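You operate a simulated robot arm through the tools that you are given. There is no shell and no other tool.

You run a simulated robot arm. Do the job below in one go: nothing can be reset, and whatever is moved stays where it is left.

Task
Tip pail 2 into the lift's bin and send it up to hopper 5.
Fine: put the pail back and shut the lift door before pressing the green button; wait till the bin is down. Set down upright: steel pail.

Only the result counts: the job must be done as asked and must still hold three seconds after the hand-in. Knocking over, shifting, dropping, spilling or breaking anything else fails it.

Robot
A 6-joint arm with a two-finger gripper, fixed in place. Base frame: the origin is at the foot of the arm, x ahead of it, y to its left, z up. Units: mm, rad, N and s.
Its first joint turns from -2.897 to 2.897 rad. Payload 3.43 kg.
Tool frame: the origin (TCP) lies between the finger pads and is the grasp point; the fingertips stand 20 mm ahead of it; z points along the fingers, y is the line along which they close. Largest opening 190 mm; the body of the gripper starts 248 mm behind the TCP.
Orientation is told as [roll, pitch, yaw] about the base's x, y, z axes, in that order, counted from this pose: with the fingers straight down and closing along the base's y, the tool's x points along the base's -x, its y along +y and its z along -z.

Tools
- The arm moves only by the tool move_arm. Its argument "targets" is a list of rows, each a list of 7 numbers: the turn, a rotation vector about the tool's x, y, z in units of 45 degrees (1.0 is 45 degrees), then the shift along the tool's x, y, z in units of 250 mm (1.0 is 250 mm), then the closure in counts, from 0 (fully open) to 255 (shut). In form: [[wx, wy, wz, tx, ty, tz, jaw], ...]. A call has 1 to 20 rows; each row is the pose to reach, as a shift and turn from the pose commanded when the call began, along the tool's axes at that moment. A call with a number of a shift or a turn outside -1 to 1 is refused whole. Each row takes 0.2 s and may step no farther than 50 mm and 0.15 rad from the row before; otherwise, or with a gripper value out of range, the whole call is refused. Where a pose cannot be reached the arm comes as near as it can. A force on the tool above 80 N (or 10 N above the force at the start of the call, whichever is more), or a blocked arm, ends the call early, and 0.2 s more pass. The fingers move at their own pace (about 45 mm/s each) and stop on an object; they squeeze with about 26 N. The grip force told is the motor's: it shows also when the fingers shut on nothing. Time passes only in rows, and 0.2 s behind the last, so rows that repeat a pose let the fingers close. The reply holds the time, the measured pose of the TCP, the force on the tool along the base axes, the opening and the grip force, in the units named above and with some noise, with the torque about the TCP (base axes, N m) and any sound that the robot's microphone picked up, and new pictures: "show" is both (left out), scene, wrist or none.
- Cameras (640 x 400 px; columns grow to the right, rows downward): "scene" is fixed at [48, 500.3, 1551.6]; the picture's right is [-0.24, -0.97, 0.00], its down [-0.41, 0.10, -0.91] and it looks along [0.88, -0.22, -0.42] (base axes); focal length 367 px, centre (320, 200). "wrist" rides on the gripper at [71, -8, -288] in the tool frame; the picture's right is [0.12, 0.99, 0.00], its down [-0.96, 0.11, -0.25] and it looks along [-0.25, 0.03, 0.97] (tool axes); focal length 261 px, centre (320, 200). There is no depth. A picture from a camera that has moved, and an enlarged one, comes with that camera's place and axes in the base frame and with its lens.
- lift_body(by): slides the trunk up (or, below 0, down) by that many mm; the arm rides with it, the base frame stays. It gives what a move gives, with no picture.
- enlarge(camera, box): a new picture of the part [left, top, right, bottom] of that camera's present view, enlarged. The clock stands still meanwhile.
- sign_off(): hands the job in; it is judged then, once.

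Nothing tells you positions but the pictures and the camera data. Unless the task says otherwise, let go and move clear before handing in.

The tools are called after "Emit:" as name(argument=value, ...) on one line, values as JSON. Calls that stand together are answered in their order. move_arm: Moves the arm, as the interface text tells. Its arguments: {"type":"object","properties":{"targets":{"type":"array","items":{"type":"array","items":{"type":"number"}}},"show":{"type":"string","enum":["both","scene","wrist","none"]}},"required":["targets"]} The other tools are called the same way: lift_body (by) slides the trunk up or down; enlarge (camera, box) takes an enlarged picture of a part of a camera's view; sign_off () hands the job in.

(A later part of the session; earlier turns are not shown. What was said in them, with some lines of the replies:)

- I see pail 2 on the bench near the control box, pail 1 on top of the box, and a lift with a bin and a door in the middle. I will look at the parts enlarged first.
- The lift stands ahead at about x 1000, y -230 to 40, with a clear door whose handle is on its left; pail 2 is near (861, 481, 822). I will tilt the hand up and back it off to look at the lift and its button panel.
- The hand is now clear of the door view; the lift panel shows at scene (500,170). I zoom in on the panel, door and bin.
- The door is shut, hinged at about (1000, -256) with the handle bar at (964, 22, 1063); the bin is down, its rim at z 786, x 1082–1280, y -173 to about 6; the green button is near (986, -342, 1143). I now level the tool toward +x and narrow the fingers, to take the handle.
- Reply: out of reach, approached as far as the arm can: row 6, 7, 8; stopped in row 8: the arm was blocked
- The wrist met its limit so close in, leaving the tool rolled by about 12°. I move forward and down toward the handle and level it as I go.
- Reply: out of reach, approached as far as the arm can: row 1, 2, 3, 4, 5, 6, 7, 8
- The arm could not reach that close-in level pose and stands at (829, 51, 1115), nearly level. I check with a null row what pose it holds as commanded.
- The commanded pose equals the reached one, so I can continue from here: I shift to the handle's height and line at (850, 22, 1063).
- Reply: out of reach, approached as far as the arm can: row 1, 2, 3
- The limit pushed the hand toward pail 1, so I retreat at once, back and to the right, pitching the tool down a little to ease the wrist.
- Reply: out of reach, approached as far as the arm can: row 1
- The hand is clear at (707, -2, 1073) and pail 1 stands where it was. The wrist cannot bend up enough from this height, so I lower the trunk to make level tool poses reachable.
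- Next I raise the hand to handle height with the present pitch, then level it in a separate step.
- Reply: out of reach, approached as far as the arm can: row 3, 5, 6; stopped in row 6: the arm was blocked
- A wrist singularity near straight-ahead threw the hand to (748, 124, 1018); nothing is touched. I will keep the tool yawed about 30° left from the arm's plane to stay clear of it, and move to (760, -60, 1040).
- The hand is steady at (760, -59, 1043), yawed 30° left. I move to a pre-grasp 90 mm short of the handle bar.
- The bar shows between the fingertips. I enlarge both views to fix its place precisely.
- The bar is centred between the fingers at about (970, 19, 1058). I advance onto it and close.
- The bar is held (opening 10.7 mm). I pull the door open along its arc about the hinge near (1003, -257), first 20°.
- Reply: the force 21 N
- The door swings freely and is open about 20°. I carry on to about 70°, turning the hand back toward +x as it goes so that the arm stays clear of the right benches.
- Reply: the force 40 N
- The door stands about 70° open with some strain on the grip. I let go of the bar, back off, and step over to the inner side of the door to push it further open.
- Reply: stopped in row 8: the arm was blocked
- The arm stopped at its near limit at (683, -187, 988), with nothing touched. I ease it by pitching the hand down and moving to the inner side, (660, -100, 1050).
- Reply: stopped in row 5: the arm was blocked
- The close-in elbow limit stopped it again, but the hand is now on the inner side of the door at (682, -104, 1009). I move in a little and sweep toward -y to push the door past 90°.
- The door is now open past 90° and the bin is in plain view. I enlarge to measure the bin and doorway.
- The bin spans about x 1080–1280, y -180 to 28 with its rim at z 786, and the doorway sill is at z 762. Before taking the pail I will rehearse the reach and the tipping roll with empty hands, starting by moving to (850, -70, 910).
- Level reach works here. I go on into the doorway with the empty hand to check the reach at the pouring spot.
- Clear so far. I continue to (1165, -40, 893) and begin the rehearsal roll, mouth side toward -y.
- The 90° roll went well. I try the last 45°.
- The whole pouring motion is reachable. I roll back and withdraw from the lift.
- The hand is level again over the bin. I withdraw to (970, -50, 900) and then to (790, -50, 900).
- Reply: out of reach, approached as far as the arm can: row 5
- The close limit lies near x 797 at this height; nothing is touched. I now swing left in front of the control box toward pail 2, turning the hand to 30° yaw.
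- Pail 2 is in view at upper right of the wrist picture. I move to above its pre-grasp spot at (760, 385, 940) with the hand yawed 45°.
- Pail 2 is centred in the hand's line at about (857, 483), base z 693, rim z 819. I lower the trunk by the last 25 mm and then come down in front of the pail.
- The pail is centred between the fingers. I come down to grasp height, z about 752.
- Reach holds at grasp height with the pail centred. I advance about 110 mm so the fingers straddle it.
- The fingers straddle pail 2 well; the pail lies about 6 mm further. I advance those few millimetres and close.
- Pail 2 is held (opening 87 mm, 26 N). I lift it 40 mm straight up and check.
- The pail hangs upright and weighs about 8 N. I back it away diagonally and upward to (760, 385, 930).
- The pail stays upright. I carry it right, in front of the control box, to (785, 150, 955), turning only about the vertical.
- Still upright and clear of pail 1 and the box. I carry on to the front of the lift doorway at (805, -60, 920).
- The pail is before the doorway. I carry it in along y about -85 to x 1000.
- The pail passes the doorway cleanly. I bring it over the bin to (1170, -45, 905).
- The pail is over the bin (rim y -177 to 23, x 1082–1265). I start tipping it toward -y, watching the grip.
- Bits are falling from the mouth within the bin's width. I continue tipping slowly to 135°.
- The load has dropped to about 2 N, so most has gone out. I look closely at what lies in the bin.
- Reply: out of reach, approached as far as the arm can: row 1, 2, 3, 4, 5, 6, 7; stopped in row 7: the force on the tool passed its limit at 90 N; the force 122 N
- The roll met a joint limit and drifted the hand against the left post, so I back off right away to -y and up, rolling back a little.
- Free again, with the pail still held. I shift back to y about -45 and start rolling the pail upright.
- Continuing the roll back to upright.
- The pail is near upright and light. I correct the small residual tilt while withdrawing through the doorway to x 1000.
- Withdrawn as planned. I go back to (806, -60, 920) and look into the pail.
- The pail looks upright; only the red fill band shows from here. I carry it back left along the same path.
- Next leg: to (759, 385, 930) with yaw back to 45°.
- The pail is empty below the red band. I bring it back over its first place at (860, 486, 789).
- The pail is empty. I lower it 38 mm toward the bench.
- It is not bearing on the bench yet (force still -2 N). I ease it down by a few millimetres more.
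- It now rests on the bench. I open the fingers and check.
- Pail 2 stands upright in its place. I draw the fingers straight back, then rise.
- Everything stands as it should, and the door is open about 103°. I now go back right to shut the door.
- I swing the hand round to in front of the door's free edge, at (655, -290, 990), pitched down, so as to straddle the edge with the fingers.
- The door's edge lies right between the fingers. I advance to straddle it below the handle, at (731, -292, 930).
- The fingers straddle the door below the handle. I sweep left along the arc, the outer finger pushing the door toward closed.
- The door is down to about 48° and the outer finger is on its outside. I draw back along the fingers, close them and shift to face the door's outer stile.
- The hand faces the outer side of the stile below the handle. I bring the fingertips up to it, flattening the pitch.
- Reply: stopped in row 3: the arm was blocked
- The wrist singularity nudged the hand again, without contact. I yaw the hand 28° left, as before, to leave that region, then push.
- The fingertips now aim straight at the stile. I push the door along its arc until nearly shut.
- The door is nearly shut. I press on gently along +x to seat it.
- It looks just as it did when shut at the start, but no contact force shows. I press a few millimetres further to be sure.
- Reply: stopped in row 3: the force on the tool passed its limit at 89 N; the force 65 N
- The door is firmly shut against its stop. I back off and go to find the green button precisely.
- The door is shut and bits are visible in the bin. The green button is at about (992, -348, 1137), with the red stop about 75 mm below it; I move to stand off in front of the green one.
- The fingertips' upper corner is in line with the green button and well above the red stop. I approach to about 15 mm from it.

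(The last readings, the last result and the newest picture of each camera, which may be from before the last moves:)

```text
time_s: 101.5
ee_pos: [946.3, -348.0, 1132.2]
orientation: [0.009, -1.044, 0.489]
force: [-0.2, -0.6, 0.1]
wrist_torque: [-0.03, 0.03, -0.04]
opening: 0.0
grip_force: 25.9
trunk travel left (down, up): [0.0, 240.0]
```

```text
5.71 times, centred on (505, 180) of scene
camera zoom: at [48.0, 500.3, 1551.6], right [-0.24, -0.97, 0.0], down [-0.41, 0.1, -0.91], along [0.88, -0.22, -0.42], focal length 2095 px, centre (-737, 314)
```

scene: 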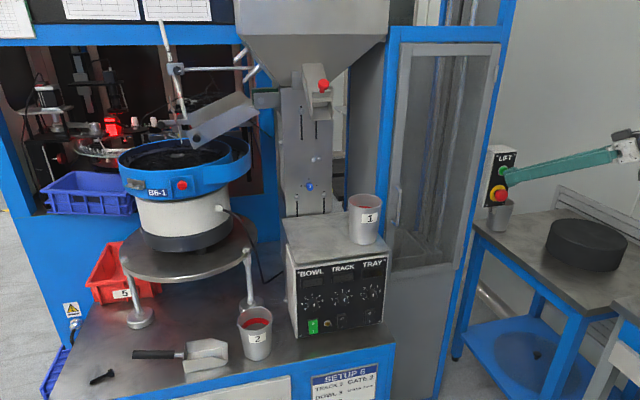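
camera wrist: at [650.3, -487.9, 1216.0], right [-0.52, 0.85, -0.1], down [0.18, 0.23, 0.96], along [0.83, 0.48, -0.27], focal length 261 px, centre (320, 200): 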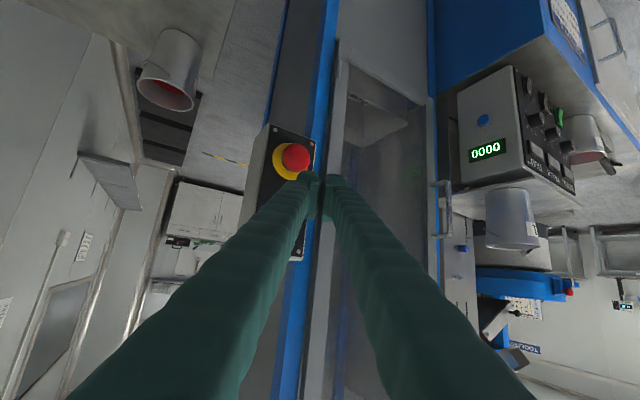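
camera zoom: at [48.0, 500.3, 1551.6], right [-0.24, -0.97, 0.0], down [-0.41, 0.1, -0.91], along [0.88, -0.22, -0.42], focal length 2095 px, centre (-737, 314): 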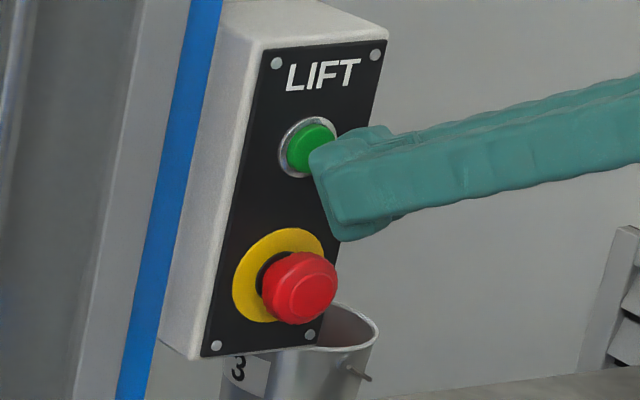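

Close before the green button and clear of the red stop. I press forward in small steps.

Emit:
move_arm(targets=[[0, 0, 0, -0.0053, -0.0057, 0.0091, 255], [0, 0, 0, -0.0106, -0.0114, 0.0183, 255], [0, 0, 0, -0.016, -0.017, 0.0274, 255], [0, 0, 0, -0.0213, -0.0227, 0.0365, 255], [0, 0, 0, -0.0266, -0.0284, 0.0457, 255]], show="scene")

Emit:
enlarge(camera="scene", box=[480, 145, 530, 215])

```text
time_s: 102.7
ee_pos: [962.1, -348.1, 1133.2]
orientation: [0.004, -1.045, 0.489]
force: [-1.3, -0.7, -0.6]
wrist_torque: [-0.03, -0.03, -0.05]
opening: 0.1
grip_force: 25.9
trunk travel left (down, up): [0.0, 240.0]
heard: click
```

scene: 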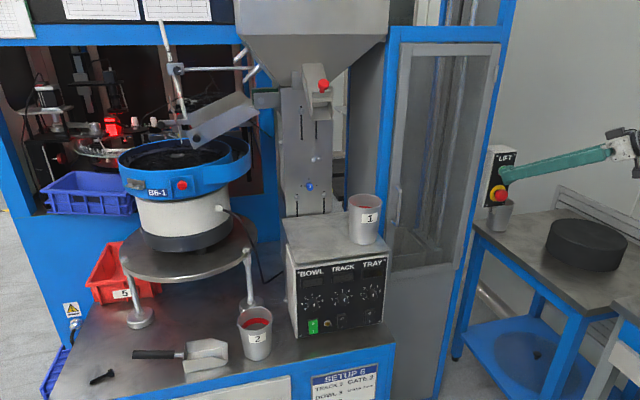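

```text
5.71 times, centred on (505, 180) of scene
camera zoom: at [48.0, 500.3, 1551.6], right [-0.24, -0.97, 0.0], down [-0.41, 0.1, -0.91], along [0.88, -0.22, -0.42], focal length 2095 px, centre (-737, 314)
```

zoom: 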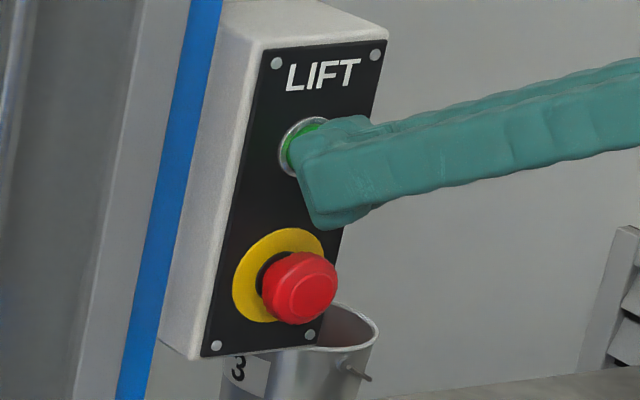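

A click was heard: the button is pressed. I withdraw and watch the bin.

Emit:
move_arm(targets=[[0, 0, 0, 0.02, 0.02, -0.035, 255], [0, 0, 0, 0.05, 0.055, -0.09, 255], [0, 0, 0, 0.1, 0.1, -0.19, 255], [0, 0, 0, 0.1, 0.1, -0.25, 255], [0, 0, 0, 0.1, 0.1, -0.25, 255], [0, 0, 0, 0.1, 0.1, -0.25, 255]])

Emit:
enlarge(camera="scene", box=[370, 0, 530, 280])

```text
time_s: 104.1
ee_pos: [890.9, -356.8, 1143.0]
orientation: [0.006, -1.043, 0.489]
force: [0.7, -0.5, -0.5]
wrist_torque: [-0.02, -0.02, 0.02]
opening: 0.0
grip_force: 25.8
trunk travel left (down, up): [0.0, 240.0]
camera wrist: at [645.2, -499.6, 1225.8], right [-0.52, 0.85, -0.1], down [0.18, 0.23, 0.96], along [0.83, 0.48, -0.27], focal length 261 px, centre (320, 200)
```

scene: 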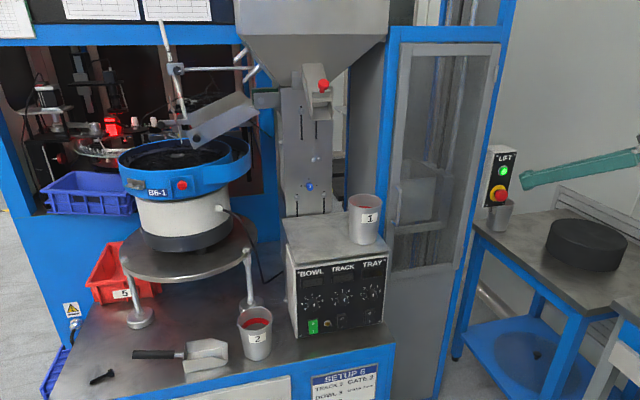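
wrist: 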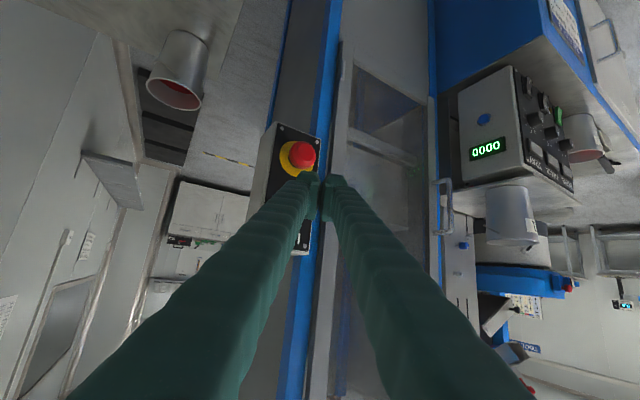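

```text
1.43 times, centred on (450, 140) of scene
camera zoom: at [48.0, 500.3, 1551.6], right [-0.24, -0.97, 0.0], down [-0.41, 0.1, -0.91], along [0.88, -0.22, -0.42], focal length 524 px, centre (134, 286)
```

zoom: 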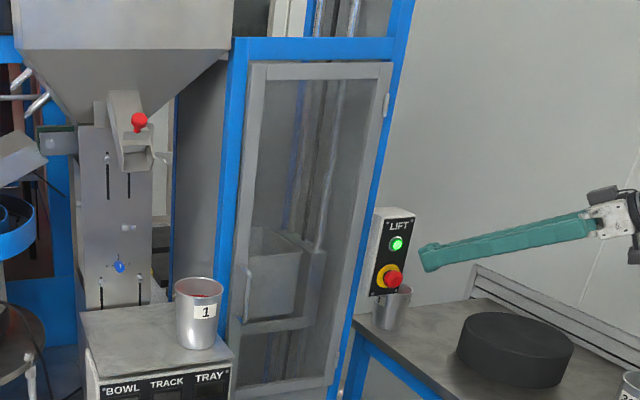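

The bin is rising and the button is lit. I hold still and wait for the full cycle.

Emit:
move_arm(targets=[[0, 0, 0, 0, 0, 0, 255], [0, 0, 0, 0, 0, 0, 255], [0, 0, 0, 0, 0, 0, 255], [0, 0, 0, 0, 0, 0, 255], [0, 0, 0, 0, 0, 0, 255], [0, 0, 0, 0, 0, 0, 255], [0, 0, 0, 0, 0, 0, 255], [0, 0, 0, 0, 0, 0, 255], [0, 0, 0, 0, 0, 0, 255], [0, 0, 0, 0, 0, 0, 255], [0, 0, 0, 0, 0, 0, 255], [0, 0, 0, 0, 0, 0, 255], [0, 0, 0, 0, 0, 0, 255], [0, 0, 0, 0, 0, 0, 255], [0, 0, 0, 0, 0, 0, 255], [0, 0, 0, 0, 0, 0, 255], [0, 0, 0, 0, 0, 0, 255], [0, 0, 0, 0, 0, 0, 255], [0, 0, 0, 0, 0, 0, 255], [0, 0, 0, 0, 0, 0, 255]], show="scene")

Emit:
move_arm(targets=[[0, 0, 0, 0, 0, 0, 255], [0, 0, 0, 0, 0, 0, 255], [0, 0, 0, 0, 0, 0, 255], [0, 0, 0, 0, 0, 0, 255], [0, 0, 0, 0, 0, 0, 255], [0, 0, 0, 0, 0, 0, 255], [0, 0, 0, 0, 0, 0, 255], [0, 0, 0, 0, 0, 0, 255], [0, 0, 0, 0, 0, 0, 255], [0, 0, 0, 0, 0, 0, 255], [0, 0, 0, 0, 0, 0, 255], [0, 0, 0, 0, 0, 0, 255], [0, 0, 0, 0, 0, 0, 255], [0, 0, 0, 0, 0, 0, 255], [0, 0, 0, 0, 0, 0, 255], [0, 0, 0, 0, 0, 0, 255], [0, 0, 0, 0, 0, 0, 255], [0, 0, 0, 0, 0, 0, 255], [0, 0, 0, 0, 0, 0, 255], [0, 0, 0, 0, 0, 0, 255]], show="scene")

```text
time_s: 108.3
ee_pos: [891.9, -356.3, 1141.8]
orientation: [0.006, -1.045, 0.49]
force: [0.0, -0.7, -0.2]
wrist_torque: [-0.02, 0.03, 0.02]
opening: 0.0
grip_force: 26.1
trunk travel left (down, up): [0.0, 240.0]
```

scene: 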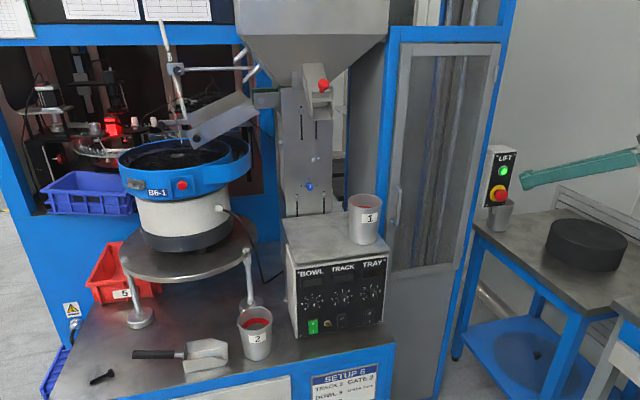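

```text
time_s: 112.5
ee_pos: [891.4, -356.9, 1142.3]
orientation: [0.005, -1.045, 0.489]
force: [-0.2, 0.3, 0.5]
wrist_torque: [0.0, 0.01, -0.03]
opening: 0.2
grip_force: 25.7
trunk travel left (down, up): [0.0, 240.0]
```

scene: 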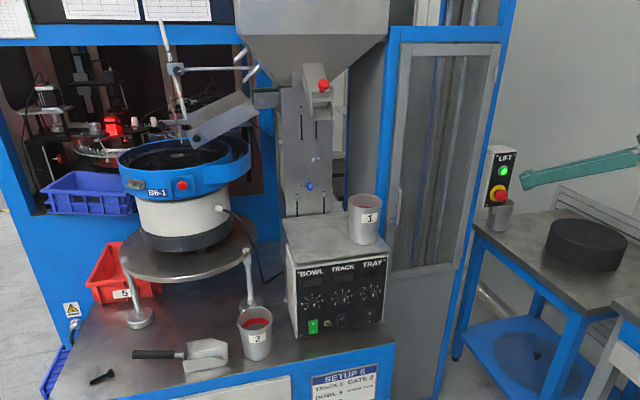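

The bin is up out of sight and the button is still lit. I keep waiting for it to come down.

Emit:
move_arm(targets=[[0, 0, 0, 0, 0, 0, 255], [0, 0, 0, 0, 0, 0, 255], [0, 0, 0, 0, 0, 0, 255], [0, 0, 0, 0, 0, 0, 255], [0, 0, 0, 0, 0, 0, 255], [0, 0, 0, 0, 0, 0, 255], [0, 0, 0, 0, 0, 0, 255], [0, 0, 0, 0, 0, 0, 255], [0, 0, 0, 0, 0, 0, 255], [0, 0, 0, 0, 0, 0, 255], [0, 0, 0, 0, 0, 0, 255], [0, 0, 0, 0, 0, 0, 255], [0, 0, 0, 0, 0, 0, 255], [0, 0, 0, 0, 0, 0, 255], [0, 0, 0, 0, 0, 0, 255], [0, 0, 0, 0, 0, 0, 255], [0, 0, 0, 0, 0, 0, 255], [0, 0, 0, 0, 0, 0, 255], [0, 0, 0, 0, 0, 0, 255], [0, 0, 0, 0, 0, 0, 255]], show="scene")

Emit:
enlarge(camera="scene", box=[370, 0, 530, 280])

```text
time_s: 116.7
ee_pos: [892.7, -356.9, 1141.4]
orientation: [0.006, -1.044, 0.487]
force: [-0.1, -0.6, 0.1]
wrist_torque: [0.01, -0.04, 0.03]
opening: 0.4
grip_force: 26.1
trunk travel left (down, up): [0.0, 240.0]
```

scene: 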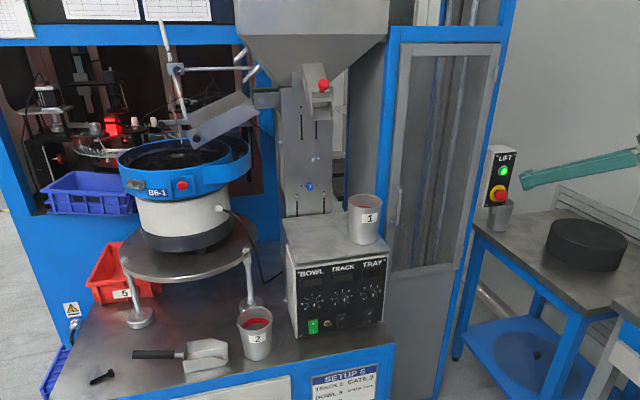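

```text
1.43 times, centred on (450, 140) of scene
camera zoom: at [48.0, 500.3, 1551.6], right [-0.24, -0.97, 0.0], down [-0.41, 0.1, -0.91], along [0.88, -0.22, -0.42], focal length 524 px, centre (134, 286)
```

zoom: 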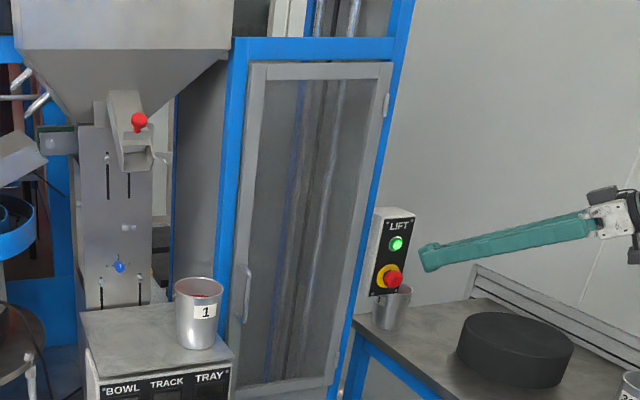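

Still up. I wait on.

Emit:
move_arm(targets=[[0, 0, 0, 0, 0, 0, 255], [0, 0, 0, 0, 0, 0, 255], [0, 0, 0, 0, 0, 0, 255], [0, 0, 0, 0, 0, 0, 255], [0, 0, 0, 0, 0, 0, 255], [0, 0, 0, 0, 0, 0, 255], [0, 0, 0, 0, 0, 0, 255], [0, 0, 0, 0, 0, 0, 255], [0, 0, 0, 0, 0, 0, 255], [0, 0, 0, 0, 0, 0, 255], [0, 0, 0, 0, 0, 0, 255], [0, 0, 0, 0, 0, 0, 255], [0, 0, 0, 0, 0, 0, 255], [0, 0, 0, 0, 0, 0, 255], [0, 0, 0, 0, 0, 0, 255], [0, 0, 0, 0, 0, 0, 255], [0, 0, 0, 0, 0, 0, 255], [0, 0, 0, 0, 0, 0, 255], [0, 0, 0, 0, 0, 0, 255], [0, 0, 0, 0, 0, 0, 255]], show="scene")

Emit:
move_arm(targets=[[0, 0, 0, 0, 0, 0, 255], [0, 0, 0, 0, 0, 0, 255], [0, 0, 0, 0, 0, 0, 255], [0, 0, 0, 0, 0, 0, 255], [0, 0, 0, 0, 0, 0, 255], [0, 0, 0, 0, 0, 0, 255], [0, 0, 0, 0, 0, 0, 255], [0, 0, 0, 0, 0, 0, 255], [0, 0, 0, 0, 0, 0, 255], [0, 0, 0, 0, 0, 0, 255], [0, 0, 0, 0, 0, 0, 255], [0, 0, 0, 0, 0, 0, 255], [0, 0, 0, 0, 0, 0, 255], [0, 0, 0, 0, 0, 0, 255], [0, 0, 0, 0, 0, 0, 255], [0, 0, 0, 0, 0, 0, 255], [0, 0, 0, 0, 0, 0, 255], [0, 0, 0, 0, 0, 0, 255], [0, 0, 0, 0, 0, 0, 255], [0, 0, 0, 0, 0, 0, 255]], show="both")

```text
time_s: 120.9
ee_pos: [890.6, -356.2, 1142.6]
orientation: [0.005, -1.044, 0.488]
force: [-0.5, -0.1, 0.2]
wrist_torque: [-0.01, 0.0, -0.01]
opening: 0.1
grip_force: 26.0
trunk travel left (down, up): [0.0, 240.0]
```

scene: 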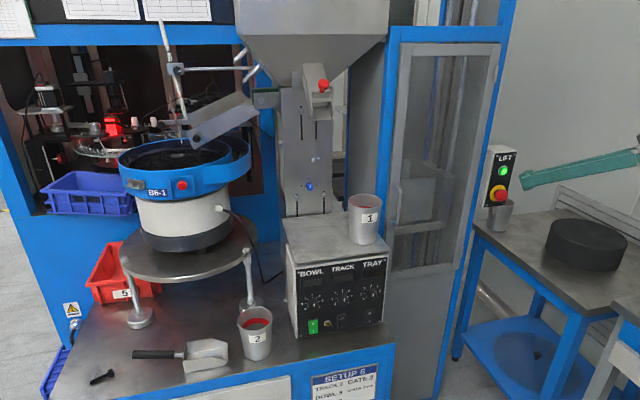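

```text
time_s: 125.1
ee_pos: [892.1, -356.9, 1143.1]
orientation: [0.005, -1.043, 0.489]
force: [0.4, -0.5, -0.4]
wrist_torque: [-0.03, 0.01, -0.04]
opening: 0.0
grip_force: 25.8
trunk travel left (down, up): [0.0, 240.0]
camera wrist: at [645.4, -499.5, 1225.8], right [-0.52, 0.85, -0.1], down [0.18, 0.23, 0.96], along [0.83, 0.48, -0.27], focal length 261 px, centre (320, 200)
```

scene: 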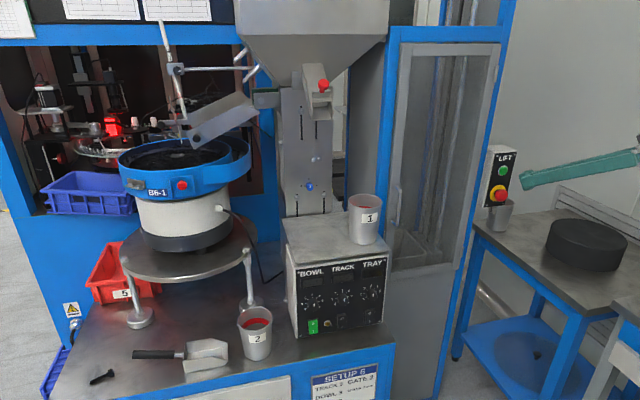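
wrist: 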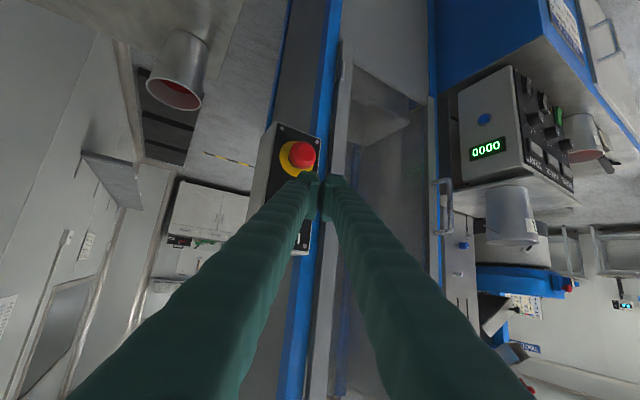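

The bin is down again and the button light is out. I make a last check of the bin, pail 2 and the door.

Emit:
enlarge(camera="scene", box=[370, 160, 530, 280])

Emit:
enlarge(camera="scene", box=[200, 290, 320, 390])

Emit:
enlarge(camera="wrist", box=[330, 60, 450, 180])

```text
3.33 times, centred on (450, 220) of scene
camera zoom: at [48.0, 500.3, 1551.6], right [-0.24, -0.97, 0.0], down [-0.41, 0.1, -0.91], along [0.88, -0.22, -0.42], focal length 1222 px, centre (-113, 133)
```

zoom: 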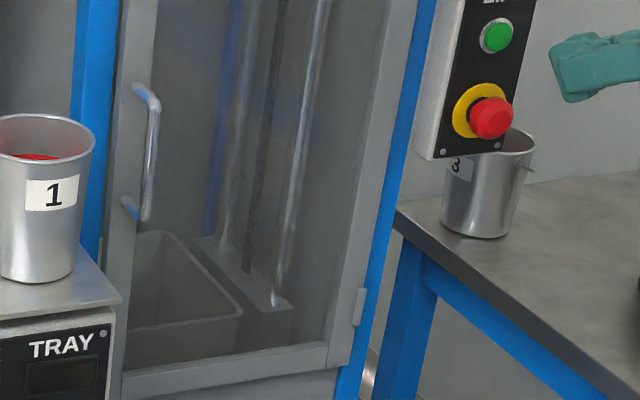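

```text
4.00 times, centred on (260, 340) of scene
camera zoom: at [48.0, 500.3, 1551.6], right [-0.24, -0.97, 0.0], down [-0.41, 0.1, -0.91], along [0.88, -0.22, -0.42], focal length 1467 px, centre (560, -360)
```

zoom: 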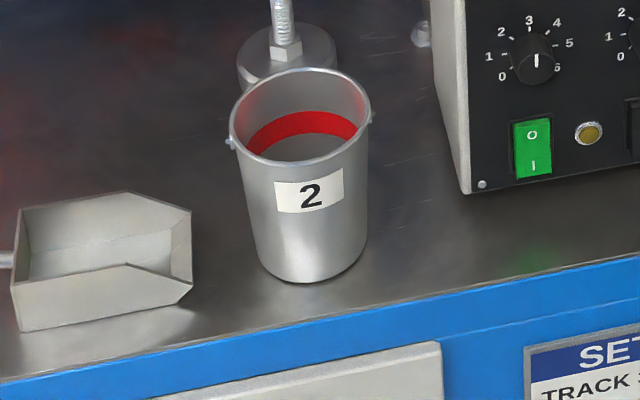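

```text
3.33 times, centred on (390, 120) of wrist
camera zoom: at [645.4, -499.5, 1225.8], right [-0.52, 0.85, -0.1], down [0.18, 0.23, 0.96], along [0.83, 0.48, -0.27], focal length 869 px, centre (87, 467)
```

zoom: 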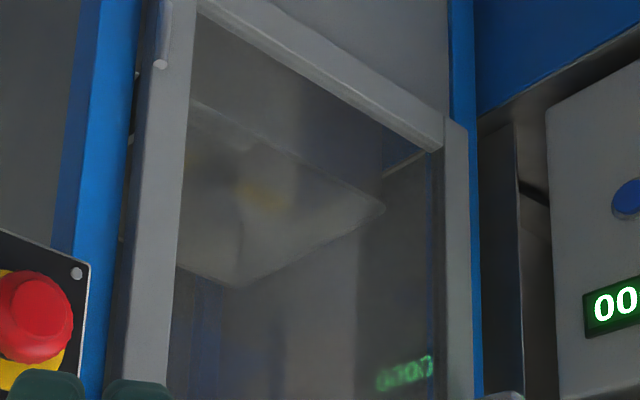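

Pail 2 stands upright and empty in its place, the door is shut, and the bin has been up and come down again with the light out. The hand is clear of everything, so I hand the job in.

Emit:
sign_off()

```text
The job is handed in.
```

I tipped pail 2 into the lift's bin and sent the bin up. It came back down with the button light off before I handed the job in.

- **Pail 2:** it is back upright in its original place on the bench. I could see no bits left in it after pouring.
- **Lift door:** it was pushed firmly against its stop before I pressed the green button, and the press gave a click.
- **Bin:** it rose out of sight and returned. In the last views through the glass it looked empty, but I could not see the top, so I did not watch the bits go into hopper 5.
- **Knock during the pour:** at the far end of the tip the hand ran out of joint range and pressed against the lift's left post (about 120 N). I backed off at once, the pail stayed in the grip, and I saw no damage or spilled bits afterwards.

Pail 1 and the other items were where they started, as far as the pictures show.
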